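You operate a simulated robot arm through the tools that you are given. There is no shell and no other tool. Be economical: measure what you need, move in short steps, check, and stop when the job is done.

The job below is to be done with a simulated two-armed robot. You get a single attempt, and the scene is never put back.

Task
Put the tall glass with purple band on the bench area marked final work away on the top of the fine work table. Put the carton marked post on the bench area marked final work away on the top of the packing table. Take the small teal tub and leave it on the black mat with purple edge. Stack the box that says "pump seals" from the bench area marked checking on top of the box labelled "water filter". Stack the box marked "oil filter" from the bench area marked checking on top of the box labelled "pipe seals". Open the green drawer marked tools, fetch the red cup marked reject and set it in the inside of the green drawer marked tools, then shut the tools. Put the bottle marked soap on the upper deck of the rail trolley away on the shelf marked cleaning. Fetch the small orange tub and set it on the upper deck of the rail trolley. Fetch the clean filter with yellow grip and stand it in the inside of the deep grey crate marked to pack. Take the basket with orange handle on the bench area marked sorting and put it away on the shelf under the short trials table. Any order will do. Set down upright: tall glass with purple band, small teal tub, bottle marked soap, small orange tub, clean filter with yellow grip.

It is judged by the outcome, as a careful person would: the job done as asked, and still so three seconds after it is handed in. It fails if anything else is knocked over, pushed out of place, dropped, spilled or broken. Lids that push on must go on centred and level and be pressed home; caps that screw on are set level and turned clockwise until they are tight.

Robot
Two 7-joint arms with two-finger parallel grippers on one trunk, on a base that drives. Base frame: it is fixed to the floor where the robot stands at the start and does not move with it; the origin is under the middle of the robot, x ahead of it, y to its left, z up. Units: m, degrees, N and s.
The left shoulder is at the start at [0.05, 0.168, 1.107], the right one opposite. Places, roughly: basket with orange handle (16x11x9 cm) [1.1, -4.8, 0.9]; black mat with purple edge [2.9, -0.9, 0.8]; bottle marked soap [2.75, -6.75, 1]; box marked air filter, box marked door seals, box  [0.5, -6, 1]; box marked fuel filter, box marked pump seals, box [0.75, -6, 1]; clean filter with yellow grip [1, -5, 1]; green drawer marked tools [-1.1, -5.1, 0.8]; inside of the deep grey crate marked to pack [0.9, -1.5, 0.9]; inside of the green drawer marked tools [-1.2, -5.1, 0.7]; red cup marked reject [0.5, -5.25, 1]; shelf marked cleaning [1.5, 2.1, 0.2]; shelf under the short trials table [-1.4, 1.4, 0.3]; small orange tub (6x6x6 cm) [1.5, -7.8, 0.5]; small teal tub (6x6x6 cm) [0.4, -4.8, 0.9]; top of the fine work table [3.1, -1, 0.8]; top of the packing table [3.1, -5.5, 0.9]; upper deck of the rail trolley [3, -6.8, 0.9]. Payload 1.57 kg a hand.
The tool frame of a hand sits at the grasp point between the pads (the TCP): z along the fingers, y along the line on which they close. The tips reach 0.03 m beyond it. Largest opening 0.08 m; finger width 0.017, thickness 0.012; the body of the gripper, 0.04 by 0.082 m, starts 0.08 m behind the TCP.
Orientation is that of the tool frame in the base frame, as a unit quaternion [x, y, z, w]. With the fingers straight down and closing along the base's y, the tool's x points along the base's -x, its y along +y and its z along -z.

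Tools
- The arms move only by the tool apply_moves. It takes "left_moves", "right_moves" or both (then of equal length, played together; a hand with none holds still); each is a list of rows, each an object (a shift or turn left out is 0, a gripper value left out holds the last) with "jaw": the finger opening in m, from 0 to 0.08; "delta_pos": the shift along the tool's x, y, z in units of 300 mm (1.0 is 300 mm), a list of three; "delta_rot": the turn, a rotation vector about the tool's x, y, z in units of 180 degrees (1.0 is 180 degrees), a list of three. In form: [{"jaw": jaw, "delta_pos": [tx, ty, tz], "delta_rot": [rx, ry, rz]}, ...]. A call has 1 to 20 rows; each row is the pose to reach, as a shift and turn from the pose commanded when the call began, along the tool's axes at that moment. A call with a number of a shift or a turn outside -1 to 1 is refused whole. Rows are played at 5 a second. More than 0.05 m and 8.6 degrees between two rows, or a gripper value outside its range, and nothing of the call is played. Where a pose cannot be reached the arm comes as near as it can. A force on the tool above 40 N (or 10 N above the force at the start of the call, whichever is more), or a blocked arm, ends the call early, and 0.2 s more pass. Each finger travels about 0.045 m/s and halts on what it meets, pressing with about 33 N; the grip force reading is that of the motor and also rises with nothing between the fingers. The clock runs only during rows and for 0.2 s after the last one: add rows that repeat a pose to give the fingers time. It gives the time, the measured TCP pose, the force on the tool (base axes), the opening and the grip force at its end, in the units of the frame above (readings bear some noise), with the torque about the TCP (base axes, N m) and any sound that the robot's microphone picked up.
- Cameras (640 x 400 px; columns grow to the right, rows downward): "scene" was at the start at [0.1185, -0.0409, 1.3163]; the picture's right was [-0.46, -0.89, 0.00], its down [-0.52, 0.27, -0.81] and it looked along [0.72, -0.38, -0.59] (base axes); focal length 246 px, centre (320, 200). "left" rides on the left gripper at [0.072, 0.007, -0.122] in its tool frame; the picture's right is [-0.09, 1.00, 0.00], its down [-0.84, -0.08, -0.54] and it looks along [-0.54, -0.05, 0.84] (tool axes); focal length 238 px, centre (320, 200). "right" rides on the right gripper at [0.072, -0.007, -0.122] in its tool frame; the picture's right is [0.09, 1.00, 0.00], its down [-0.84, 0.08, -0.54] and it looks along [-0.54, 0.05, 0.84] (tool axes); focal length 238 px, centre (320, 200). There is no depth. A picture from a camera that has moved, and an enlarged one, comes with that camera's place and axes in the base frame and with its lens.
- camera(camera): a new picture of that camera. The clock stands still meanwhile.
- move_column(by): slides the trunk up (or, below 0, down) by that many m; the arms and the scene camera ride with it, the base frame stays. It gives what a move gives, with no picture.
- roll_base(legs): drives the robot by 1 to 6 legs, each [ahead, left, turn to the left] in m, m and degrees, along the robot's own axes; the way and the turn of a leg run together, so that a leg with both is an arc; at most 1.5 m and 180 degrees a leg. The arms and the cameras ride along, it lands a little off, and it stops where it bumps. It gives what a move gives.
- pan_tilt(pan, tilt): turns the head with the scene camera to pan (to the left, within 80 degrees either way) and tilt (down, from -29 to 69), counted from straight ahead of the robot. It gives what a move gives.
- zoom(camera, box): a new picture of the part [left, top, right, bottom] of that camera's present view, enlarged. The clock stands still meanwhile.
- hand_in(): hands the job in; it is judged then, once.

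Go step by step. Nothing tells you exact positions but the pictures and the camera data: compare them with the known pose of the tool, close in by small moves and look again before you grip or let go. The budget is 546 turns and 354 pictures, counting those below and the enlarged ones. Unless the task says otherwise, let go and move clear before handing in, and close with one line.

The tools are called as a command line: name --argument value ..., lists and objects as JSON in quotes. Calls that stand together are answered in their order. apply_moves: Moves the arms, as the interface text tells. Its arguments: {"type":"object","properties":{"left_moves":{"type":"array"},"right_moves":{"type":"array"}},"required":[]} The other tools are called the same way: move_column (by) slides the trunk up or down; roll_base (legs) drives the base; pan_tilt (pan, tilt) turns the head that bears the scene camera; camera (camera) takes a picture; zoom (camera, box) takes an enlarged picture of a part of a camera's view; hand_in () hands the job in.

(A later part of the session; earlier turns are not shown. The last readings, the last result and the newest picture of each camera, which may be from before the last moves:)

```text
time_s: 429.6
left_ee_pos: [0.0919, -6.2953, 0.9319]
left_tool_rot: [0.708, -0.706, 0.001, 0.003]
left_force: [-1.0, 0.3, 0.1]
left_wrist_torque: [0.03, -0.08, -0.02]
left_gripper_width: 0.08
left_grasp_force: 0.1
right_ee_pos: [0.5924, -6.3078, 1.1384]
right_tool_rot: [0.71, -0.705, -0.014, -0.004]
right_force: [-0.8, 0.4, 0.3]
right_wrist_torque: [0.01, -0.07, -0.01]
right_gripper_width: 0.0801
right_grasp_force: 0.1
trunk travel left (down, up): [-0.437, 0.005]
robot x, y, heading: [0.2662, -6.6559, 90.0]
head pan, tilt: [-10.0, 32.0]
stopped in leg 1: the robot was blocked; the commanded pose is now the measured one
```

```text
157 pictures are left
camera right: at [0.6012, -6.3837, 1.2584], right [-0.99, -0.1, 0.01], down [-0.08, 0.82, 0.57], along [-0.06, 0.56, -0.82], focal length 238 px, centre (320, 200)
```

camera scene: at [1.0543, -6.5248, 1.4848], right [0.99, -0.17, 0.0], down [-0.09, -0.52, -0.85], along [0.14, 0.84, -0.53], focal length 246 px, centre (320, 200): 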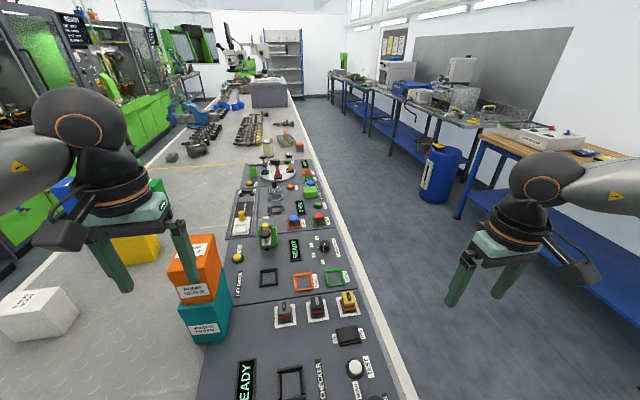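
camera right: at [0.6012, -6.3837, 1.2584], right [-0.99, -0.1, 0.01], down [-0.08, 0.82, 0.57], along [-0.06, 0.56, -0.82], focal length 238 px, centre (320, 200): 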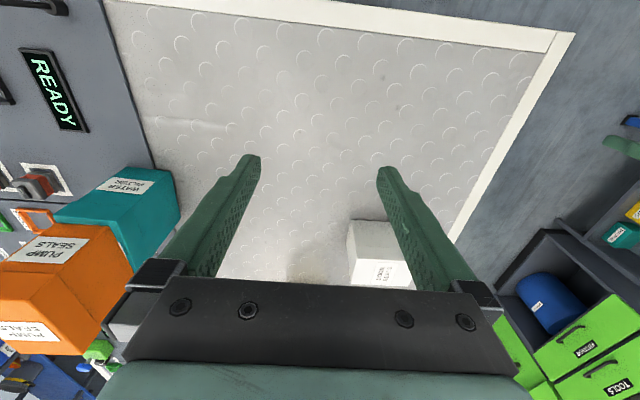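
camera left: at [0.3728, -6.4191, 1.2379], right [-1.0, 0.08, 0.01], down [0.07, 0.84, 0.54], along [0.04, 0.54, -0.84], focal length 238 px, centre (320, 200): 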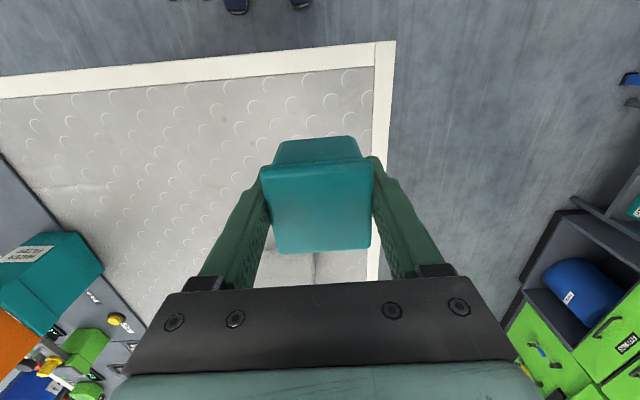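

My lift was refused and the base moved with the fingers still around the tub. I need to see where the tub is right away.

camera --camera "left"

pan_tilt --pan 35 --tilt 50

camera --camera "scene"

```text
156 pictures are left
camera left: at [0.0865, -6.3685, 1.0553], right [-1.0, 0.09, 0.0], down [0.08, 0.84, 0.54], along [0.05, 0.54, -0.84], focal length 238 px, centre (320, 200)
```

left: 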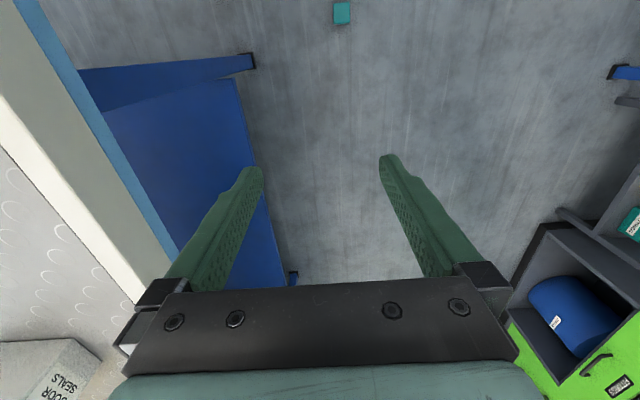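

```text
time_s: 430.8
left_ee_pos: [0.0963, -6.2964, 0.9328]
left_tool_rot: [0.707, -0.707, 0.001, 0.005]
left_force: [-0.2, -0.1, -1.1]
left_wrist_torque: [0.01, -0.01, 0.01]
left_gripper_width: 0.08
left_grasp_force: 0.1
right_ee_pos: [0.5957, -6.3074, 1.1372]
right_tool_rot: [0.709, -0.705, -0.016, -0.004]
right_force: [0.8, 0.2, -0.1]
right_wrist_torque: [-0.02, 0.03, 0.02]
right_gripper_width: 0.0801
right_grasp_force: 0.0
trunk travel left (down, up): [-0.437, 0.005]
robot x, y, heading: [0.2703, -6.6545, 90.0]
head pan, tilt: [35.0, 50.0]
```

```text
155 pictures are left
camera scene: at [0.2265, -6.5529, 1.4583], right [0.82, 0.57, 0.0], down [0.44, -0.63, -0.64], along [-0.37, 0.53, -0.77], focal length 246 px, centre (320, 200)
```

scene: 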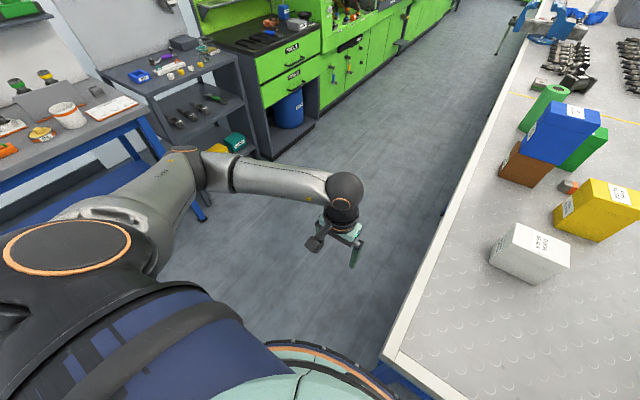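

The tub fell to the floor near (0.0, -6.46). I'll raise the hand, back away carefully, and look at it.

apply_moves --left_moves '[{"delta_pos": [0, 0, -0.1]}, {"delta_pos": [0, 0, -0.22]}, {"delta_pos": [0, 0, -0.35]}, {"delta_pos": [0.1, 0, -0.45]}]'

roll_base --legs '[[-0.25, 0, 0]]'

pan_tilt --pan 25 --tilt 62

camera --camera "scene"

camera --camera "left"

```text
time_s: 431.8
left_ee_pos: [0.0949, -6.326, 1.0657]
left_tool_rot: [0.708, -0.706, -0.002, 0.005]
left_force: [0.2, -0.7, 0.0]
left_wrist_torque: [-0.01, 0.0, 0.01]
left_gripper_width: 0.08
left_grasp_force: 0.0
right_ee_pos: [0.5955, -6.3083, 1.1373]
right_tool_rot: [0.709, -0.705, -0.016, -0.005]
right_force: [0.0, -1.3, 0.3]
right_wrist_torque: [0.0, 0.0, -0.01]
right_gripper_width: 0.0802
right_grasp_force: 0.1
trunk travel left (down, up): [-0.437, 0.005]
robot x, y, heading: [0.2699, -6.655, 89.8]
head pan, tilt: [35.0, 50.0]
```

```text
time_s: 433.6
left_ee_pos: [0.0946, -6.5756, 1.0655]
left_tool_rot: [0.708, -0.706, 0.0, 0.004]
left_force: [-0.5, 0.6, 0.6]
left_wrist_torque: [-0.03, 0.01, -0.05]
left_gripper_width: 0.08
left_grasp_force: 0.1
right_ee_pos: [0.594, -6.5564, 1.1366]
right_tool_rot: [0.709, -0.705, -0.016, -0.003]
right_force: [0.7, -0.6, -0.4]
right_wrist_torque: [0.01, 0.01, 0.0]
right_gripper_width: 0.08
right_grasp_force: 0.0
trunk travel left (down, up): [-0.437, 0.005]
robot x, y, heading: [0.2691, -6.9051, 89.9]
head pan, tilt: [35.0, 50.0]
```

```text
time_s: 434.3
left_ee_pos: [0.0945, -6.5755, 1.0661]
left_tool_rot: [0.707, -0.707, -0.001, 0.004]
left_force: [-0.4, -0.4, -0.7]
left_wrist_torque: [-0.01, -0.05, -0.04]
left_gripper_width: 0.0797
left_grasp_force: 0.0
right_ee_pos: [0.5955, -6.5576, 1.1374]
right_tool_rot: [0.709, -0.705, -0.017, -0.003]
right_force: [-1.1, 0.3, 0.4]
right_wrist_torque: [-0.06, -0.03, 0.03]
right_gripper_width: 0.08
right_grasp_force: 0.1
trunk travel left (down, up): [-0.437, 0.005]
robot x, y, heading: [0.2677, -6.9044, 89.8]
head pan, tilt: [25.0, 62.0]
```

```text
154 pictures are left
camera scene: at [0.2426, -6.8071, 1.4434], right [0.91, 0.42, 0.0], down [0.37, -0.8, -0.47], along [-0.2, 0.43, -0.88], focal length 246 px, centre (320, 200)
```

scene: 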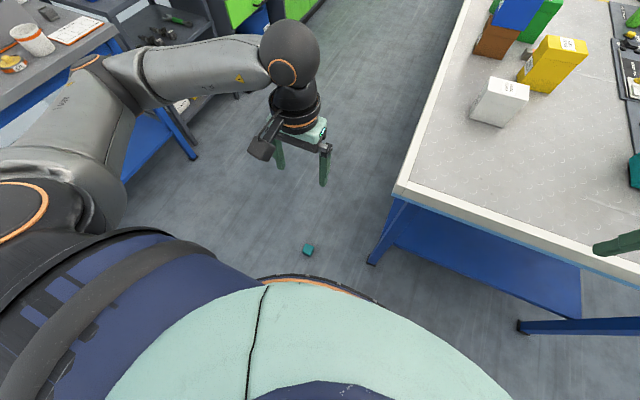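

```text
153 pictures are left
camera left: at [0.09, -6.6478, 1.1883], right [-1.0, 0.09, 0.01], down [0.08, 0.84, 0.54], along [0.04, 0.54, -0.84], focal length 238 px, centre (320, 200)
```

left: 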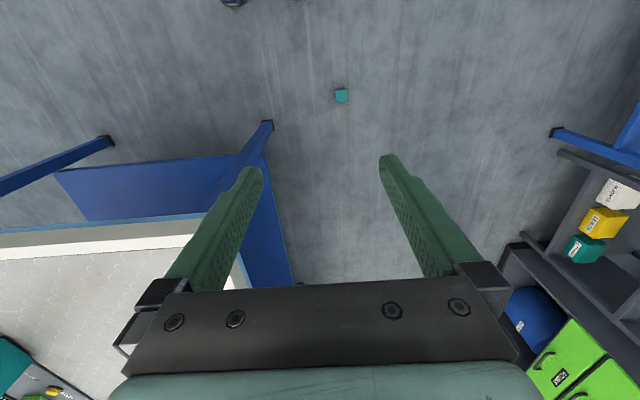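

zoom --camera "scene" --box '[285, 230, 330, 270]'

zoom --camera "left" --box '[320, 75, 365, 115]'

```text
10.00 times, centred on (308, 250) of scene
camera zoom: at [0.2426, -6.8071, 1.4434], right [0.91, 0.42, 0.0], down [0.37, -0.8, -0.47], along [-0.2, 0.43, -0.88], focal length 2459 px, centre (445, -300)
```

zoom: 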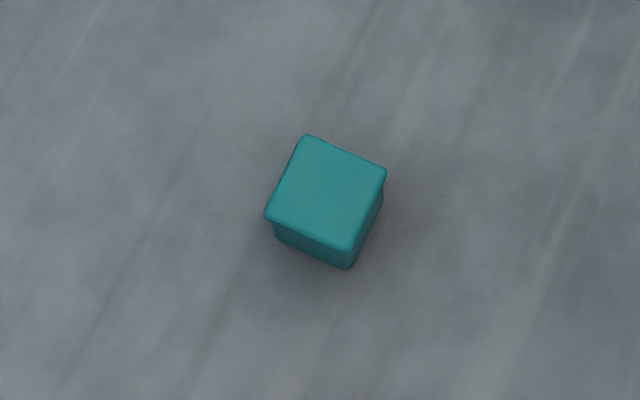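

```text
10.00 times, centred on (342, 95) of left
camera zoom: at [0.09, -6.6478, 1.1883], right [-1.0, 0.09, 0.01], down [0.08, 0.84, 0.54], along [0.04, 0.54, -0.84], focal length 2384 px, centre (95, 1250)
```

zoom: 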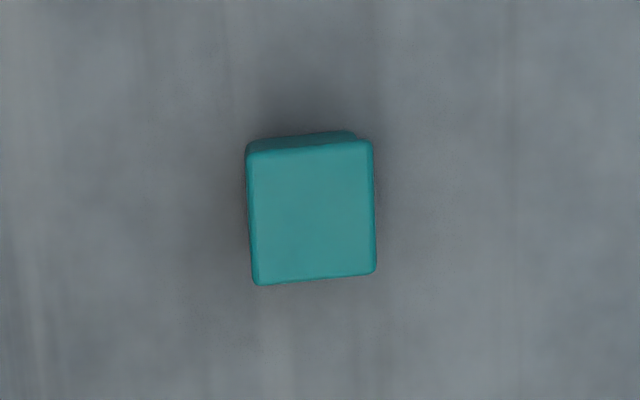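

The tub landed upright. I'll pick it off the floor: position the left hand over it, lower the trunk fully, and reach down.

roll_base --legs '[[0.08, 0.06, 0]]'

move_column --by -0.43

apply_moves --left_moves '[{"delta_pos": [0, 0, 0.12]}, {"delta_pos": [0, 0, 0.26]}, {"delta_pos": [0, 0, 0.4]}, {"delta_pos": [0, 0, 0.54]}, {"delta_pos": [0, 0, 0.68]}, {"delta_pos": [0, 0, 0.82]}, {"delta_pos": [0, 0, 0.9]}, {"delta_pos": [0, 0, 0.9]}]'

camera --camera "left"

```text
time_s: 435.5
left_ee_pos: [0.0341, -6.497, 1.0653]
left_tool_rot: [0.707, -0.707, -0.001, 0.004]
left_force: [0.4, 0.9, -0.4]
left_wrist_torque: [-0.03, -0.04, 0.01]
left_gripper_width: 0.0802
left_grasp_force: 0.0
right_ee_pos: [0.533, -6.4811, 1.1359]
right_tool_rot: [0.709, -0.705, -0.015, -0.003]
right_force: [-0.4, -0.6, -0.6]
right_wrist_torque: [-0.05, -0.02, -0.01]
right_gripper_width: 0.0803
right_grasp_force: 0.1
trunk travel left (down, up): [-0.437, 0.005]
robot x, y, heading: [0.2121, -6.8265, 89.9]
head pan, tilt: [25.0, 62.0]
```

```text
refused: -0.43 is not a number from -0.4 to 0.4
```

```text
time_s: 437.3
left_ee_pos: [0.0336, -6.4981, 0.7972]
left_tool_rot: [0.707, -0.707, 0.0, 0.004]
left_force: [0.1, 0.2, 0.1]
left_wrist_torque: [0.0, 0.04, -0.05]
left_gripper_width: 0.0799
left_grasp_force: 0.1
right_ee_pos: [0.5337, -6.4815, 1.1365]
right_tool_rot: [0.709, -0.705, -0.017, -0.004]
right_force: [0.5, 0.0, -0.4]
right_wrist_torque: [0.0, -0.01, 0.0]
right_gripper_width: 0.08
right_grasp_force: 0.1
trunk travel left (down, up): [-0.437, 0.005]
robot x, y, heading: [0.2067, -6.8298, 89.6]
head pan, tilt: [25.0, 62.0]
```

```text
150 pictures are left
camera left: at [0.0283, -6.5699, 0.9193], right [-1.0, 0.09, 0.01], down [0.08, 0.84, 0.54], along [0.04, 0.54, -0.84], focal length 238 px, centre (320, 200)
```

left: 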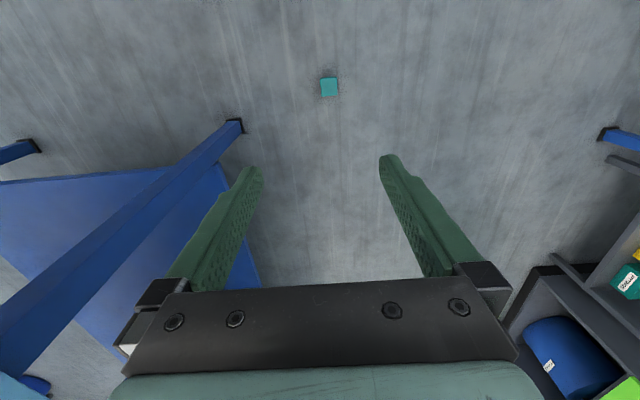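

apply_moves --right_moves '[{"delta_pos": [0.12, 0, 0]}, {"delta_pos": [0.25, 0, 0]}, {"delta_pos": [0.35, 0, 0]}]'

move_column --by -0.4

apply_moves --left_moves '[{"delta_pos": [-0.05, 0.05, 0.12]}, {"delta_pos": [-0.1, 0.1, 0.26]}, {"delta_pos": [-0.14, 0.11, 0.4]}, {"delta_pos": [-0.14, 0.11, 0.54]}, {"delta_pos": [-0.14, 0.11, 0.68]}, {"delta_pos": [-0.14, 0.11, 0.8]}, {"delta_pos": [-0.14, 0.11, 0.8]}]'

camera --camera "left"

```text
time_s: 438.1
left_ee_pos: [0.0329, -6.4987, 0.7971]
left_tool_rot: [-0.707, 0.707, 0.0, -0.003]
left_force: [0.7, 0.6, -0.4]
left_wrist_torque: [0.05, 0.02, 0.02]
left_gripper_width: 0.0799
left_grasp_force: 0.0
right_ee_pos: [0.5326, -6.5906, 1.1366]
right_tool_rot: [0.709, -0.705, -0.015, -0.004]
right_force: [-0.9, -0.1, 0.9]
right_wrist_torque: [0.02, -0.03, 0.0]
right_gripper_width: 0.0799
right_grasp_force: 0.1
trunk travel left (down, up): [-0.437, 0.005]
robot x, y, heading: [0.2063, -6.8274, 89.9]
head pan, tilt: [25.0, 62.0]
```

```text
time_s: 441.9
left_ee_pos: [0.0326, -6.4975, 0.3976]
left_tool_rot: [0.708, -0.706, 0.0, 0.005]
left_force: [0.8, -0.7, -0.4]
left_wrist_torque: [0.02, 0.0, 0.0]
left_gripper_width: 0.0801
left_grasp_force: 0.0
right_ee_pos: [0.5354, -6.588, 0.7363]
right_tool_rot: [0.709, -0.705, -0.016, -0.004]
right_force: [0.4, -1.1, -0.4]
right_wrist_torque: [-0.02, -0.01, 0.0]
right_gripper_width: 0.0802
right_grasp_force: 0.1
trunk travel left (down, up): [-0.037, 0.405]
robot x, y, heading: [0.2059, -6.8296, 89.8]
head pan, tilt: [25.0, 62.0]
```

```text
time_s: 443.5
left_ee_pos: [-0.001, -6.4685, 0.17]
left_tool_rot: [-0.707, 0.707, 0.0, -0.003]
left_force: [0.2, 0.2, -0.4]
left_wrist_torque: [0.02, 0.0, -0.01]
left_gripper_width: 0.0798
left_grasp_force: 0.1
left hand out of reach, approached as far as the arm can: row 6, 7
right_ee_pos: [0.5356, -6.5876, 0.7359]
right_tool_rot: [0.709, -0.705, -0.016, -0.004]
right_force: [0.8, -0.9, -0.2]
right_wrist_torque: [-0.01, 0.0, 0.01]
right_gripper_width: 0.0801
right_grasp_force: 0.1
trunk travel left (down, up): [-0.037, 0.405]
robot x, y, heading: [0.2097, -6.8295, 89.9]
head pan, tilt: [25.0, 62.0]
```

```text
149 pictures are left
camera left: at [-0.0075, -6.5405, 0.2926], right [-1.0, 0.09, 0.01], down [0.08, 0.84, 0.54], along [0.05, 0.54, -0.84], focal length 238 px, centre (320, 200)
```

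left: 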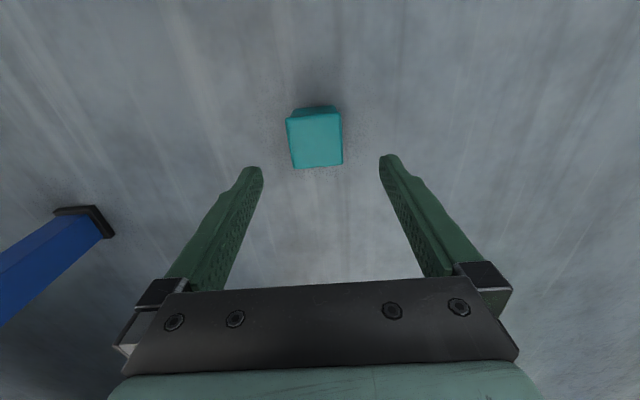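

A floor pick needs the tub close beside the left shoulder. I'll raise the hand and reposition the base to heading 0 at about (-0.19, -6.76).

apply_moves --left_moves '[{"delta_pos": [0.05, 0, -0.12]}, {"delta_pos": [0.1, 0, -0.25]}, {"delta_pos": [0.15, 0, -0.38]}, {"delta_pos": [0.2, 0, -0.5]}, {"delta_pos": [0.25, 0, -0.6]}]'

roll_base --legs '[[0, 0.4, 0], [0, 0, -90]]'

pan_tilt --pan 55 --tilt 60

camera --camera "scene"

```text
time_s: 444.7
left_ee_pos: [-0.0027, -6.5413, 0.3517]
left_tool_rot: [-0.707, 0.707, 0.002, -0.004]
left_force: [0.2, 0.2, -0.6]
left_wrist_torque: [0.04, 0.0, 0.02]
left_gripper_width: 0.08
left_grasp_force: 0.0
right_ee_pos: [0.5353, -6.5872, 0.7367]
right_tool_rot: [0.709, -0.705, -0.017, -0.004]
right_force: [-0.7, 0.0, -0.6]
right_wrist_torque: [-0.01, 0.02, 0.02]
right_gripper_width: 0.0799
right_grasp_force: 0.0
trunk travel left (down, up): [-0.037, 0.405]
robot x, y, heading: [0.2058, -6.8252, 89.9]
head pan, tilt: [25.0, 62.0]
```

```text
time_s: 450.9
left_ee_pos: [0.0939, -6.6075, 0.3499]
left_tool_rot: [-0.018, 1.0, 0.003, -0.002]
left_force: [-0.2, 0.8, -0.1]
left_wrist_torque: [0.0, 0.04, 0.0]
left_gripper_width: 0.0801
left_grasp_force: 0.2
right_ee_pos: [0.0655, -7.1464, 0.7371]
right_tool_rot: [-0.021, 1.0, 0.01, 0.015]
right_force: [0.2, -0.4, -0.4]
right_wrist_torque: [-0.01, 0.0, -0.04]
right_gripper_width: 0.08
right_grasp_force: 0.1
trunk travel left (down, up): [-0.037, 0.405]
robot x, y, heading: [-0.187, -6.8255, 1.9]
head pan, tilt: [25.0, 62.0]
```

```text
time_s: 451.9
left_ee_pos: [0.0933, -6.6066, 0.3507]
left_tool_rot: [-0.017, 1.0, 0.003, -0.003]
left_force: [-0.3, -0.7, -0.4]
left_wrist_torque: [0.0, -0.02, -0.01]
left_gripper_width: 0.0799
left_grasp_force: 0.1
right_ee_pos: [0.0678, -7.1466, 0.736]
right_tool_rot: [-0.02, 1.0, 0.008, 0.014]
right_force: [-0.3, -0.1, 0.4]
right_wrist_torque: [0.0, 0.0, 0.0]
right_gripper_width: 0.0799
right_grasp_force: 0.1
trunk travel left (down, up): [-0.037, 0.405]
robot x, y, heading: [-0.1854, -6.8287, 1.7]
head pan, tilt: [55.0, 60.0]
```

```text
148 pictures are left
camera scene: at [-0.1075, -6.7707, 1.0457], right [0.84, -0.55, 0.0], down [-0.47, -0.72, -0.5], along [0.27, 0.42, -0.87], focal length 246 px, centre (320, 200)
```

scene: 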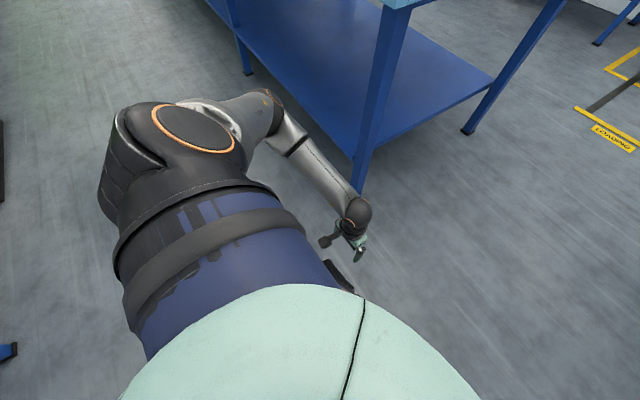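

roll_base --legs '[[0, 0.06, -1.7]]'

apply_moves --left_moves '[{"delta_pos": [0.1, 0.1, 0]}, {"delta_pos": [0.2, 0.2, 0]}, {"delta_pos": [0.31, 0.32, 0]}, {"delta_pos": [0.31, 0.32, 0.1]}, {"delta_pos": [0.31, 0.32, 0.2]}, {"delta_pos": [0.31, 0.32, 0.3]}, {"delta_pos": [0.31, 0.32, 0.3]}]'

camera --camera "left"

```text
time_s: 452.8
left_ee_pos: [0.1002, -6.556, 0.3496]
left_tool_rot: [-0.004, 1.0, 0.003, -0.002]
left_force: [0.4, 0.8, -0.8]
left_wrist_torque: [0.0, 0.0, 0.0]
left_gripper_width: 0.0801
left_grasp_force: 0.1
right_ee_pos: [0.0565, -7.0946, 0.7359]
right_tool_rot: [-0.005, 1.0, 0.009, 0.014]
right_force: [0.3, -0.4, -0.7]
right_wrist_torque: [0.0, 0.04, 0.01]
right_gripper_width: 0.08
right_grasp_force: 0.0
trunk travel left (down, up): [-0.037, 0.405]
robot x, y, heading: [-0.1892, -6.77, 0.1]
head pan, tilt: [55.0, 60.0]
```

```text
time_s: 454.4
left_ee_pos: [0.0042, -6.4607, 0.2586]
left_tool_rot: [-0.002, 1.0, 0.003, -0.001]
left_force: [1.1, 0.6, 0.0]
left_wrist_torque: [0.01, 0.03, -0.01]
left_gripper_width: 0.0804
left_grasp_force: 0.2
right_ee_pos: [0.0561, -7.0941, 0.7375]
right_tool_rot: [-0.006, 1.0, 0.009, 0.013]
right_force: [0.2, 0.3, -0.3]
right_wrist_torque: [0.0, 0.03, 0.0]
right_gripper_width: 0.0798
right_grasp_force: 0.0
trunk travel left (down, up): [-0.037, 0.405]
robot x, y, heading: [-0.1874, -6.7683, 0.2]
head pan, tilt: [55.0, 60.0]
```

```text
147 pictures are left
camera left: at [-0.0663, -6.4563, 0.3816], right [0.09, 1.0, 0.01], down [0.84, -0.08, 0.54], along [0.54, -0.04, -0.84], focal length 238 px, centre (320, 200)
```

left: 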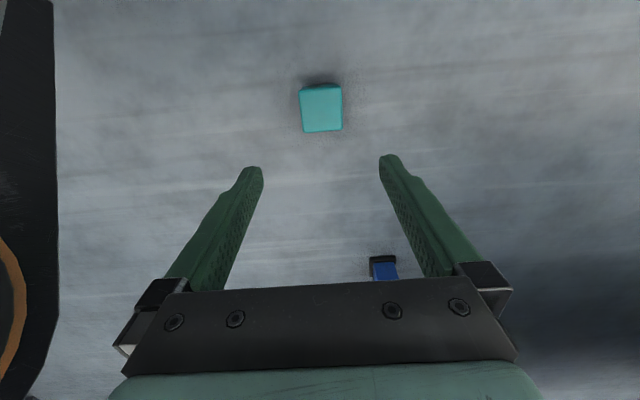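

move_column --by -0.036

apply_moves --left_moves '[{"delta_pos": [0.01, 0.005, 0.1]}, {"delta_pos": [0.01, 0.005, 0.2]}, {"delta_pos": [0.01, 0.005, 0.3]}, {"delta_pos": [0.01, 0.005, 0.4]}, {"delta_pos": [0.01, 0.005, 0.4]}]'

camera --camera "left"

```text
time_s: 455.2
left_ee_pos: [0.0049, -6.4611, 0.2233]
left_tool_rot: [-0.003, 1.0, 0.003, -0.002]
left_force: [0.0, -0.2, 0.7]
left_wrist_torque: [0.0, 0.01, 0.01]
left_gripper_width: 0.0801
left_grasp_force: 0.1
right_ee_pos: [0.0567, -7.0953, 0.7006]
right_tool_rot: [-0.005, 1.0, 0.009, 0.013]
right_force: [0.3, -0.2, 0.7]
right_wrist_torque: [0.02, 0.04, 0.05]
right_gripper_width: 0.0802
right_grasp_force: 0.0
trunk travel left (down, up): [-0.001, 0.441]
robot x, y, heading: [-0.1864, -6.7686, 0.2]
head pan, tilt: [55.0, 60.0]
```

```text
time_s: 456.4
left_ee_pos: [0.0013, -6.4583, 0.1023]
left_tool_rot: [-0.003, 1.0, 0.004, -0.001]
left_force: [0.1, -0.6, -0.5]
left_wrist_torque: [-0.01, -0.02, 0.01]
left_gripper_width: 0.0799
left_grasp_force: 0.1
right_ee_pos: [0.0559, -7.0947, 0.7007]
right_tool_rot: [-0.006, 1.0, 0.008, 0.014]
right_force: [-0.2, 0.1, 0.1]
right_wrist_torque: [0.0, 0.02, -0.01]
right_gripper_width: 0.0801
right_grasp_force: 0.1
trunk travel left (down, up): [-0.001, 0.441]
robot x, y, heading: [-0.1884, -6.7699, 0.1]
head pan, tilt: [55.0, 60.0]
```

```text
146 pictures are left
camera left: at [-0.0691, -6.4539, 0.2256], right [0.09, 1.0, 0.01], down [0.84, -0.08, 0.54], along [0.54, -0.04, -0.84], focal length 238 px, centre (320, 200)
```

left: 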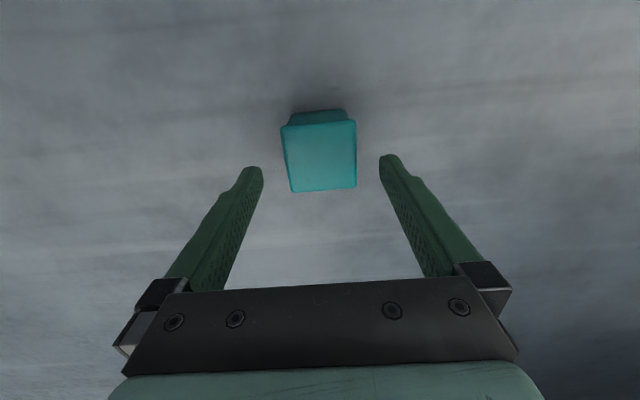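

Excellent, the arm reaches z 0.10 here. I'll continue down to the tub.

apply_moves --left_moves '[{"delta_pos": [0.0, 0.0, 0.06]}, {"delta_pos": [0.0, 0.0, 0.12]}, {"delta_pos": [0.0, 0.0, 0.17]}, {"delta_pos": [0.0, 0.0, 0.17]}]'

camera --camera "left"

```text
time_s: 457.4
left_ee_pos: [-0.0007, -6.4589, 0.0652]
left_tool_rot: [-0.002, 1.0, 0.004, -0.002]
left_force: [0.9, -0.1, 0.3]
left_wrist_torque: [0.01, 0.0, 0.01]
left_gripper_width: 0.0798
left_grasp_force: 0.1
left hand out of reach, approached as far as the arm can: row 2, 3, 4
right_ee_pos: [0.055, -7.0946, 0.6997]
right_tool_rot: [-0.006, 1.0, 0.008, 0.013]
right_force: [0.7, -0.4, 0.1]
right_wrist_torque: [0.03, 0.02, 0.01]
right_gripper_width: 0.0801
right_grasp_force: 0.1
trunk travel left (down, up): [-0.001, 0.441]
robot x, y, heading: [-0.1834, -6.7672, 0.2]
head pan, tilt: [55.0, 60.0]
```

```text
145 pictures are left
camera left: at [-0.0713, -6.455, 0.1882], right [0.09, 1.0, 0.01], down [0.84, -0.08, 0.54], along [0.54, -0.04, -0.84], focal length 238 px, centre (320, 200)
```

left: 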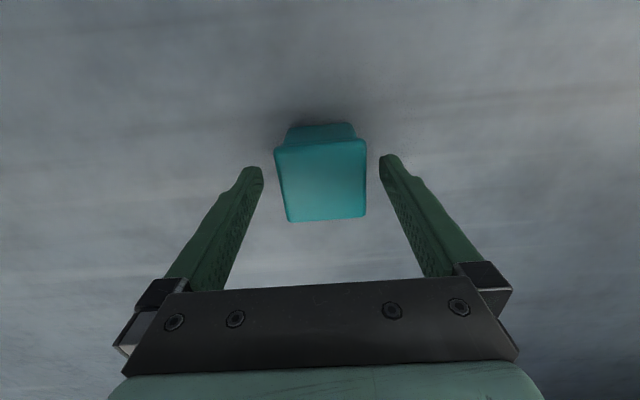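

apply_moves --left_moves '[{"jaw": 0.065}, {"jaw": 0.05}, {"jaw": 0.045}, {"jaw": 0.045}, {"jaw": 0.045}]'

apply_moves --left_moves '[{"delta_pos": [0.0, 0.0, -0.05]}, {"delta_pos": [0.0, 0.0, -0.12]}, {"delta_pos": [0.0, 0.0, -0.25]}, {"delta_pos": [0.0, 0.0, -0.38]}, {"delta_pos": [0.0, 0.0, -0.5]}, {"delta_pos": [0.0, 0.0, -0.5]}]'

camera --camera "left"

```text
time_s: 458.6
left_ee_pos: [0.0001, -6.4586, 0.0659]
left_tool_rot: [-0.003, 1.0, 0.003, -0.002]
left_force: [-0.6, 0.7, 0.4]
left_wrist_torque: [0.0, 0.0, 0.02]
left_gripper_width: 0.0553
left_grasp_force: 32.8
right_ee_pos: [0.0577, -7.0951, 0.7009]
right_tool_rot: [-0.006, 1.0, 0.009, 0.014]
right_force: [-0.2, -0.7, -0.3]
right_wrist_torque: [-0.01, -0.01, -0.03]
right_gripper_width: 0.0799
right_grasp_force: 0.0
trunk travel left (down, up): [-0.001, 0.441]
robot x, y, heading: [-0.1877, -6.7668, -0.2]
head pan, tilt: [55.0, 60.0]
```

```text
time_s: 460.0
left_ee_pos: [0.0004, -6.4595, 0.2164]
left_tool_rot: [-0.003, 1.0, 0.003, -0.001]
left_force: [-0.1, -0.4, -0.6]
left_wrist_torque: [-0.06, 0.0, 0.0]
left_gripper_width: 0.0555
left_grasp_force: 33.2
left hand out of reach, approached as far as the arm can: row 1
right_ee_pos: [0.0562, -7.0952, 0.7015]
right_tool_rot: [-0.005, 1.0, 0.009, 0.014]
right_force: [0.3, -0.1, -0.9]
right_wrist_torque: [0.02, -0.01, 0.01]
right_gripper_width: 0.0801
right_grasp_force: 0.2
trunk travel left (down, up): [-0.001, 0.441]
robot x, y, heading: [-0.187, -6.7692, 0.1]
head pan, tilt: [55.0, 60.0]
```

```text
144 pictures are left
camera left: at [-0.0704, -6.4543, 0.3388], right [0.09, 1.0, 0.01], down [0.84, -0.08, 0.54], along [0.54, -0.04, -0.84], focal length 238 px, centre (320, 200)
```

left: 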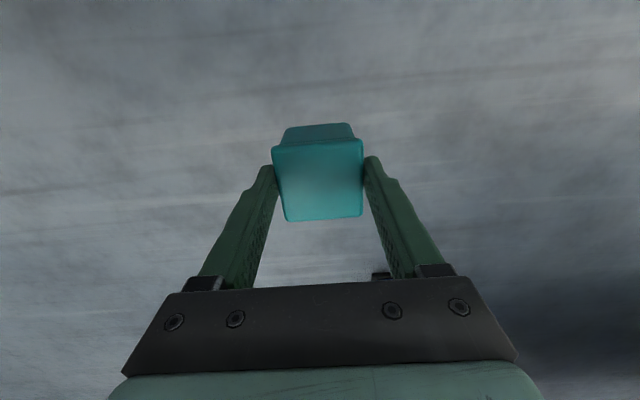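

The tub is recovered and held upright. I'll raise the trunk and drive around to the far aisle.

move_column --by 0.4

roll_base --legs '[[0, -0.2, 0], [1.4, 0, 0], [0.55, 0, 0], [0, 0, 90], [0, 0, 90]]'

```text
time_s: 463.9
left_ee_pos: [0.0009, -6.4587, 0.6147]
left_tool_rot: [-0.002, 1.0, 0.004, -0.003]
left_force: [-0.5, -0.4, -1.6]
left_wrist_torque: [0.01, 0.0, 0.01]
left_gripper_width: 0.0555
left_grasp_force: 32.4
right_ee_pos: [0.0573, -7.0964, 1.1005]
right_tool_rot: [-0.005, 1.0, 0.009, 0.013]
right_force: [-0.3, -0.4, 0.5]
right_wrist_torque: [0.0, 0.0, -0.03]
right_gripper_width: 0.0797
right_grasp_force: 0.0
trunk travel left (down, up): [-0.401, 0.041]
robot x, y, heading: [-0.1839, -6.7707, -0.0]
head pan, tilt: [55.0, 60.0]
```

```text
time_s: 482.5
left_ee_pos: [1.5635, -7.3032, 0.6167]
left_tool_rot: [0.999, 0.046, 0.003, 0.003]
left_force: [-0.1, 0.3, -0.8]
left_wrist_torque: [0.01, -0.02, 0.01]
left_gripper_width: 0.055
left_grasp_force: 32.9
right_ee_pos: [1.4548, -6.6749, 1.0999]
right_tool_rot: [0.999, 0.048, -0.013, 0.009]
right_force: [0.3, 0.2, 0.0]
right_wrist_torque: [0.02, 0.0, 0.0]
right_gripper_width: 0.0796
right_grasp_force: 0.1
trunk travel left (down, up): [-0.401, 0.041]
robot x, y, heading: [1.7221, -6.9802, -175.0]
head pan, tilt: [55.0, 60.0]
```

apply_moves --left_moves '[{"delta_pos": [-0.03, -0.03, -0.14]}, {"delta_pos": [-0.06, -0.06, -0.28]}, {"delta_pos": [-0.09, -0.09, -0.42]}, {"delta_pos": [-0.12, -0.12, -0.56]}, {"delta_pos": [-0.15, -0.15, -0.7]}, {"delta_pos": [-0.18, -0.18, -0.84]}, {"delta_pos": [-0.2, -0.2, -0.96]}]'

apply_moves --left_moves '[{"delta_pos": [-0.03, -0.03, -0.14]}, {"delta_pos": [-0.06, -0.06, -0.28]}, {"delta_pos": [-0.09, -0.09, -0.42]}, {"delta_pos": [-0.12, -0.12, -0.56]}, {"delta_pos": [-0.15, -0.15, -0.7]}]'

roll_base --legs '[[0, 0, -4.8], [0.05, -1.2, 0], [0.05, -1.0, 0]]'

pan_tilt --pan -15 --tilt 35

camera --camera "scene"

```text
time_s: 484.1
left_ee_pos: [1.4997, -7.2452, 0.9046]
left_tool_rot: [0.999, 0.046, 0.003, 0.003]
left_force: [0.2, -0.3, -1.0]
left_wrist_torque: [-0.04, 0.01, -0.02]
left_gripper_width: 0.0551
left_grasp_force: 33.1
right_ee_pos: [1.454, -6.6732, 1.1013]
right_tool_rot: [0.999, 0.048, -0.014, 0.01]
right_force: [0.1, 0.3, -0.5]
right_wrist_torque: [-0.03, 0.01, -0.02]
right_gripper_width: 0.0798
right_grasp_force: 0.1
trunk travel left (down, up): [-0.401, 0.041]
robot x, y, heading: [1.717, -6.9754, -175.0]
head pan, tilt: [55.0, 60.0]
```

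```text
time_s: 485.3
left_ee_pos: [1.4471, -7.2044, 1.1127]
left_tool_rot: [0.999, 0.045, 0.003, 0.004]
left_force: [-0.1, 0.0, -1.4]
left_wrist_torque: [0.03, 0.01, -0.02]
left_gripper_width: 0.055
left_grasp_force: 33.3
right_ee_pos: [1.4554, -6.6724, 1.1005]
right_tool_rot: [0.999, 0.047, -0.014, 0.009]
right_force: [-0.2, 0.8, -0.5]
right_wrist_torque: [0.0, 0.01, 0.01]
right_gripper_width: 0.0801
right_grasp_force: 0.1
trunk travel left (down, up): [-0.401, 0.041]
robot x, y, heading: [1.7253, -6.9759, -175.0]
head pan, tilt: [55.0, 60.0]
```

```text
time_s: 496.7
left_ee_pos: [1.3258, -4.9755, 1.1113]
left_tool_rot: [1.0, 0.005, 0.002, 0.003]
left_force: [-0.4, -0.2, -0.8]
left_wrist_torque: [-0.02, 0.01, -0.02]
left_gripper_width: 0.0553
left_grasp_force: 33.1
right_ee_pos: [1.3759, -4.4473, 1.1011]
right_tool_rot: [1.0, 0.007, -0.014, 0.009]
right_force: [-0.2, 0.6, 0.6]
right_wrist_torque: [-0.04, -0.03, 0.01]
right_gripper_width: 0.0801
right_grasp_force: 0.1
trunk travel left (down, up): [-0.401, 0.041]
robot x, y, heading: [1.6217, -4.775, -179.5]
head pan, tilt: [55.0, 60.0]
```

```text
time_s: 498.1
left_ee_pos: [1.3257, -4.9758, 1.1114]
left_tool_rot: [1.0, 0.005, 0.003, 0.003]
left_force: [0.6, -0.1, -1.7]
left_wrist_torque: [0.01, 0.0, 0.04]
left_gripper_width: 0.0553
left_grasp_force: 33.0
right_ee_pos: [1.3769, -4.4475, 1.1012]
right_tool_rot: [1.0, 0.007, -0.014, 0.009]
right_force: [-0.4, 0.7, 0.4]
right_wrist_torque: [-0.02, 0.0, 0.01]
right_gripper_width: 0.0802
right_grasp_force: 0.0
trunk travel left (down, up): [-0.401, 0.041]
robot x, y, heading: [1.6201, -4.7743, -180.1]
head pan, tilt: [-15.0, 35.0]
```

```text
143 pictures are left
camera scene: at [1.496, -4.7514, 1.444], right [0.25, 0.97, 0.0], down [0.56, -0.14, -0.82], along [-0.79, 0.21, -0.57], focal length 246 px, centre (320, 200)
```

scene: 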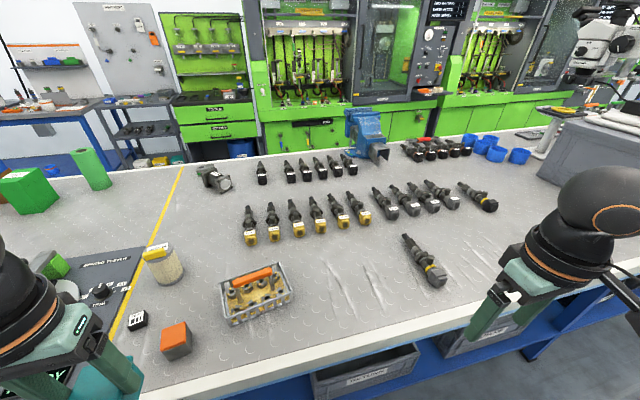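

The basket's handle runs along y, so I need the gripper yawed about 90°. I'll test that with the free right hand.

apply_moves --right_moves '[{"delta_rot": [0, 0, 0.045]}, {"delta_rot": [0, 0, 0.09]}, {"delta_rot": [0, 0, 0.136]}, {"delta_rot": [0, 0, 0.182]}, {"delta_rot": [0, 0, 0.227]}, {"delta_rot": [0, 0, 0.273]}, {"delta_rot": [0, 0, 0.318]}, {"delta_rot": [0, 0, 0.364]}, {"delta_rot": [0, 0, 0.409]}, {"delta_rot": [0, 0, 0.455]}, {"delta_rot": [0, 0, 0.49]}, {"delta_rot": [0, 0, 0.49]}]'

```text
time_s: 500.7
left_ee_pos: [1.3267, -4.9752, 1.1116]
left_tool_rot: [1.0, 0.004, 0.003, 0.003]
left_force: [-0.1, 0.5, -1.0]
left_wrist_torque: [0.0, 0.01, 0.0]
left_gripper_width: 0.0552
left_grasp_force: 32.9
right_ee_pos: [1.376, -4.4477, 1.1012]
right_tool_rot: [0.722, -0.692, -0.003, 0.016]
right_force: [0.1, 0.0, -0.7]
right_wrist_torque: [-0.01, 0.0, 0.01]
right_gripper_width: 0.0802
right_grasp_force: 0.0
trunk travel left (down, up): [-0.401, 0.041]
robot x, y, heading: [1.6206, -4.7754, -180.0]
head pan, tilt: [-15.0, 35.0]
```

roll_base --legs '[[0.06, 0.235, 0]]'

apply_moves --right_moves '[{"delta_pos": [0.05, 0.1, 0]}, {"delta_pos": [0.1, 0.2, 0]}, {"delta_pos": [0.15, 0.3, 0]}, {"delta_pos": [0.2, 0.4, 0], "delta_rot": [0, 0, -0.028]}, {"delta_pos": [0.25, 0.5, 0], "delta_rot": [0, 0, -0.056]}, {"delta_pos": [0.25, 0.5, 0], "delta_rot": [0, 0, -0.056]}]'

camera --camera "right"

```text
time_s: 502.4
left_ee_pos: [1.2661, -5.204, 1.1115]
left_tool_rot: [1.0, 0.002, 0.003, 0.002]
left_force: [0.7, -0.7, -2.2]
left_wrist_torque: [0.03, -0.03, -0.02]
left_gripper_width: 0.0553
left_grasp_force: 33.0
right_ee_pos: [1.3186, -4.6771, 1.0996]
right_tool_rot: [0.722, -0.692, -0.004, 0.015]
right_force: [0.2, 0.0, 0.2]
right_wrist_torque: [-0.01, 0.03, -0.01]
right_gripper_width: 0.0799
right_grasp_force: 0.1
trunk travel left (down, up): [-0.401, 0.041]
robot x, y, heading: [1.5638, -5.002, -179.8]
head pan, tilt: [-15.0, 35.0]
```

```text
time_s: 503.9
left_ee_pos: [1.267, -5.2037, 1.1099]
left_tool_rot: [1.0, 0.002, 0.002, 0.004]
left_force: [-0.4, 0.2, -1.6]
left_wrist_torque: [0.03, 0.0, 0.01]
left_gripper_width: 0.0551
left_grasp_force: 32.8
right_ee_pos: [1.1693, -4.7599, 1.1054]
right_tool_rot: [0.78, -0.625, -0.006, 0.015]
right_force: [-0.9, 0.0, -0.8]
right_wrist_torque: [0.0, 0.02, 0.0]
right_gripper_width: 0.0799
right_grasp_force: 0.1
trunk travel left (down, up): [-0.401, 0.041]
robot x, y, heading: [1.5596, -4.9999, -179.8]
head pan, tilt: [-15.0, 35.0]
```

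```text
142 pictures are left
camera right: at [1.1965, -4.8274, 1.2285], right [-0.95, -0.31, 0.03], down [-0.24, 0.81, 0.54], along [-0.19, 0.5, -0.84], focal length 238 px, centre (320, 200)
```

right: 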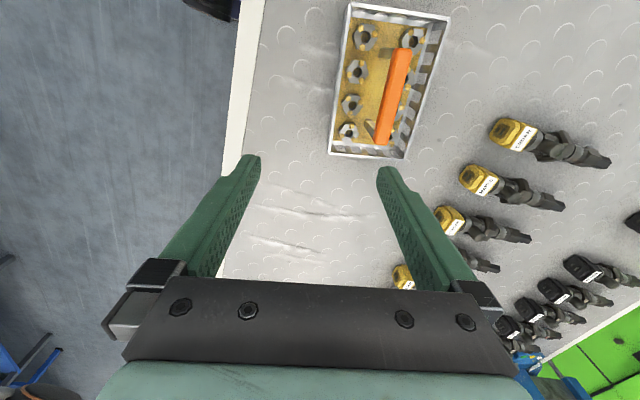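

apply_moves --right_moves '[{"delta_pos": [0.065, 0.115, 0.0]}, {"delta_pos": [0.129, 0.229, 0.0]}, {"delta_pos": [0.129, 0.229, 0.1]}, {"delta_pos": [0.129, 0.229, 0.18]}, {"delta_pos": [0.129, 0.229, 0.18]}]'

camera --camera "right"

```text
time_s: 505.1
left_ee_pos: [1.2655, -5.203, 1.1111]
left_tool_rot: [1.0, 0.002, 0.003, 0.004]
left_force: [-0.6, -0.4, 0.0]
left_wrist_torque: [-0.01, -0.01, 0.06]
left_gripper_width: 0.0553
left_grasp_force: 33.0
right_ee_pos: [1.1107, -4.813, 1.055]
right_tool_rot: [0.78, -0.626, -0.005, 0.016]
right_force: [-0.8, 0.4, -0.6]
right_wrist_torque: [0.02, -0.02, 0.0]
right_gripper_width: 0.0802
right_grasp_force: 0.1
trunk travel left (down, up): [-0.401, 0.041]
robot x, y, heading: [1.5628, -5.002, -179.6]
head pan, tilt: [-15.0, 35.0]
```

```text
141 pictures are left
camera right: at [1.1366, -4.8802, 1.1768], right [-0.95, -0.31, 0.03], down [-0.24, 0.81, 0.53], along [-0.19, 0.5, -0.84], focal length 238 px, centre (320, 200)
```

right: 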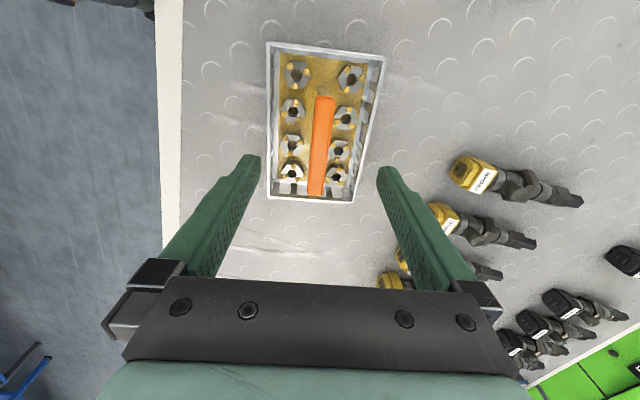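

apply_moves --right_moves '[{"delta_pos": [0, 0, 0.05], "jaw": 0.05}, {"delta_pos": [0, 0, 0.12], "jaw": 0.045}, {"delta_pos": [0, 0, 0.19], "jaw": 0.045}, {"delta_pos": [0, 0, 0.25]}, {"delta_pos": [0, 0, 0.25]}]'

camera --camera "right"

```text
time_s: 506.2
left_ee_pos: [1.2658, -5.2045, 1.111]
left_tool_rot: [1.0, 0.002, 0.003, 0.003]
left_force: [-0.1, 0.2, -1.3]
left_wrist_torque: [0.05, 0.01, -0.01]
left_gripper_width: 0.055
left_grasp_force: 32.7
right_ee_pos: [1.1098, -4.8127, 0.9785]
right_tool_rot: [0.779, -0.626, -0.006, 0.015]
right_force: [0.3, -0.3, -0.2]
right_wrist_torque: [-0.01, -0.03, 0.01]
right_gripper_width: 0.0448
right_grasp_force: 0.1
trunk travel left (down, up): [-0.401, 0.041]
robot x, y, heading: [1.5628, -5.0036, -179.9]
head pan, tilt: [-15.0, 35.0]
```

```text
140 pictures are left
camera right: at [1.1358, -4.8801, 1.1005], right [-0.95, -0.3, 0.03], down [-0.24, 0.81, 0.53], along [-0.19, 0.5, -0.84], focal length 238 px, centre (320, 200)
```

right: 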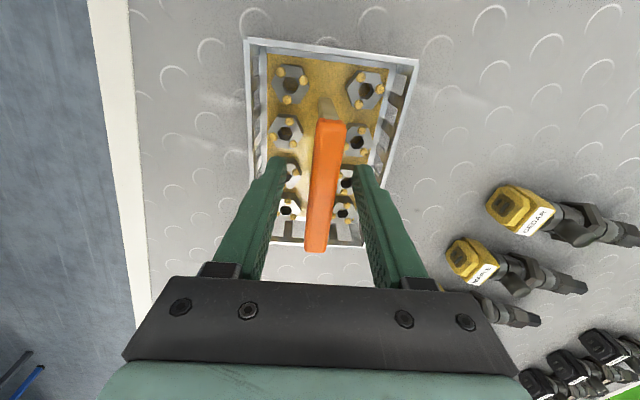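

apply_moves --right_moves '[{"jaw": 0.03}, {"jaw": 0.0}, {"jaw": 0.0}, {"jaw": 0.0}, {"jaw": 0.0}]'

apply_moves --right_moves '[{"delta_pos": [0, 0, -0.06]}, {"delta_pos": [0, 0, -0.16]}, {"delta_pos": [0, 0, -0.3]}, {"delta_pos": [0, 0, -0.4]}, {"delta_pos": [0, 0, -0.4]}]'

camera --camera "scene"

```text
time_s: 507.4
left_ee_pos: [1.2668, -5.2037, 1.1112]
left_tool_rot: [1.0, 0.003, 0.003, 0.004]
left_force: [-0.1, -0.1, -1.4]
left_wrist_torque: [-0.02, -0.03, 0.0]
left_gripper_width: 0.0551
left_grasp_force: 33.1
right_ee_pos: [1.1093, -4.8135, 0.9782]
right_tool_rot: [0.779, -0.626, -0.006, 0.016]
right_force: [-1.2, -0.1, 4.5]
right_wrist_torque: [-0.09, -0.25, -0.39]
right_gripper_width: 0.016
right_grasp_force: 32.1
trunk travel left (down, up): [-0.401, 0.041]
robot x, y, heading: [1.5646, -4.9995, -180.0]
head pan, tilt: [-15.0, 35.0]
```

```text
time_s: 508.6
left_ee_pos: [1.2654, -5.2037, 1.1109]
left_tool_rot: [1.0, 0.003, 0.002, 0.003]
left_force: [0.7, 0.4, -1.3]
left_wrist_torque: [0.01, -0.01, -0.01]
left_gripper_width: 0.0551
left_grasp_force: 32.8
right_ee_pos: [1.115, -4.8107, 1.0996]
right_tool_rot: [0.779, -0.627, -0.004, 0.015]
right_force: [-1.3, 0.1, -3.1]
right_wrist_torque: [-0.02, 0.01, -0.01]
right_gripper_width: 0.0158
right_grasp_force: 31.4
trunk travel left (down, up): [-0.401, 0.041]
robot x, y, heading: [1.5595, -5.0042, -180.0]
head pan, tilt: [-15.0, 35.0]
```

```text
139 pictures are left
camera scene: at [1.4372, -4.9806, 1.4439], right [0.26, 0.97, 0.0], down [0.55, -0.15, -0.82], along [-0.79, 0.21, -0.57], focal length 246 px, centre (320, 200)
```

scene: 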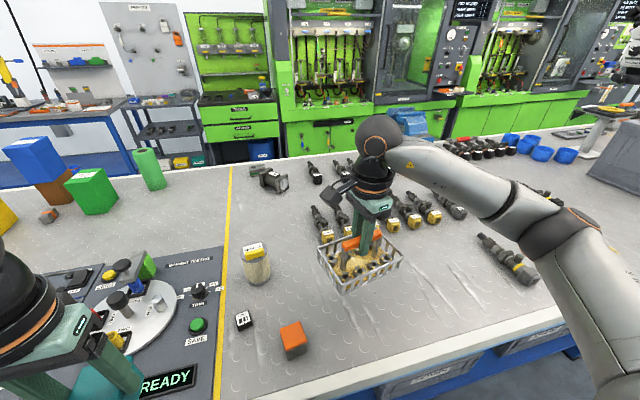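

The basket is lifted level. Now I'll drive to the fine work table to set the teal tub on the mat.

roll_base --legs '[[-0.45, 0, 0], [0, 0, -90], [0, 0, -90], [0, 1.4, 0], [0, 1.4, 0], [0, 1.2, 0]]'

pan_tilt --pan 10 --tilt 30

camera --camera "scene"

```text
time_s: 537.9
left_ee_pos: [2.4668, -0.8341, 1.1103]
left_tool_rot: [0.005, 1.0, 0.003, -0.002]
left_force: [-0.1, -0.9, -1.6]
left_wrist_torque: [0.02, 0.0, 0.02]
left_gripper_width: 0.0552
left_grasp_force: 32.8
right_ee_pos: [2.6123, -1.2301, 1.0989]
right_tool_rot: [0.632, 0.775, 0.015, 0.006]
right_force: [-0.9, 0.5, -3.5]
right_wrist_torque: [0.01, 0.04, -0.01]
right_gripper_width: 0.0158
right_grasp_force: 30.6
trunk travel left (down, up): [-0.401, 0.041]
robot x, y, heading: [2.1664, -1.0324, -0.6]
head pan, tilt: [-15.0, 35.0]
```

```text
time_s: 538.8
left_ee_pos: [2.4664, -0.8335, 1.1105]
left_tool_rot: [0.005, 1.0, 0.003, -0.003]
left_force: [-1.3, 0.6, -1.2]
left_wrist_torque: [-0.01, -0.01, -0.02]
left_gripper_width: 0.0553
left_grasp_force: 33.1
right_ee_pos: [2.6121, -1.2297, 1.0992]
right_tool_rot: [0.633, 0.774, 0.015, 0.005]
right_force: [-1.0, 0.7, -2.8]
right_wrist_torque: [0.02, 0.01, -0.02]
right_gripper_width: 0.0158
right_grasp_force: 31.2
trunk travel left (down, up): [-0.401, 0.041]
robot x, y, heading: [2.1665, -1.0325, -0.9]
head pan, tilt: [10.0, 30.0]
```

```text
138 pictures are left
camera scene: at [2.2979, -1.0172, 1.4517], right [0.16, -0.99, 0.0], down [-0.49, -0.08, -0.87], along [0.85, 0.14, -0.5], focal length 246 px, centre (320, 200)
```

scene: 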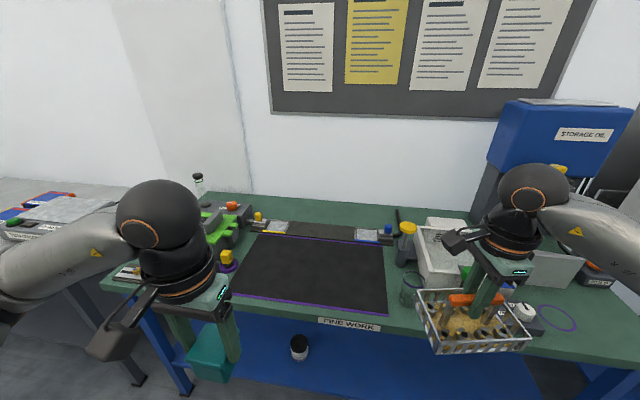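

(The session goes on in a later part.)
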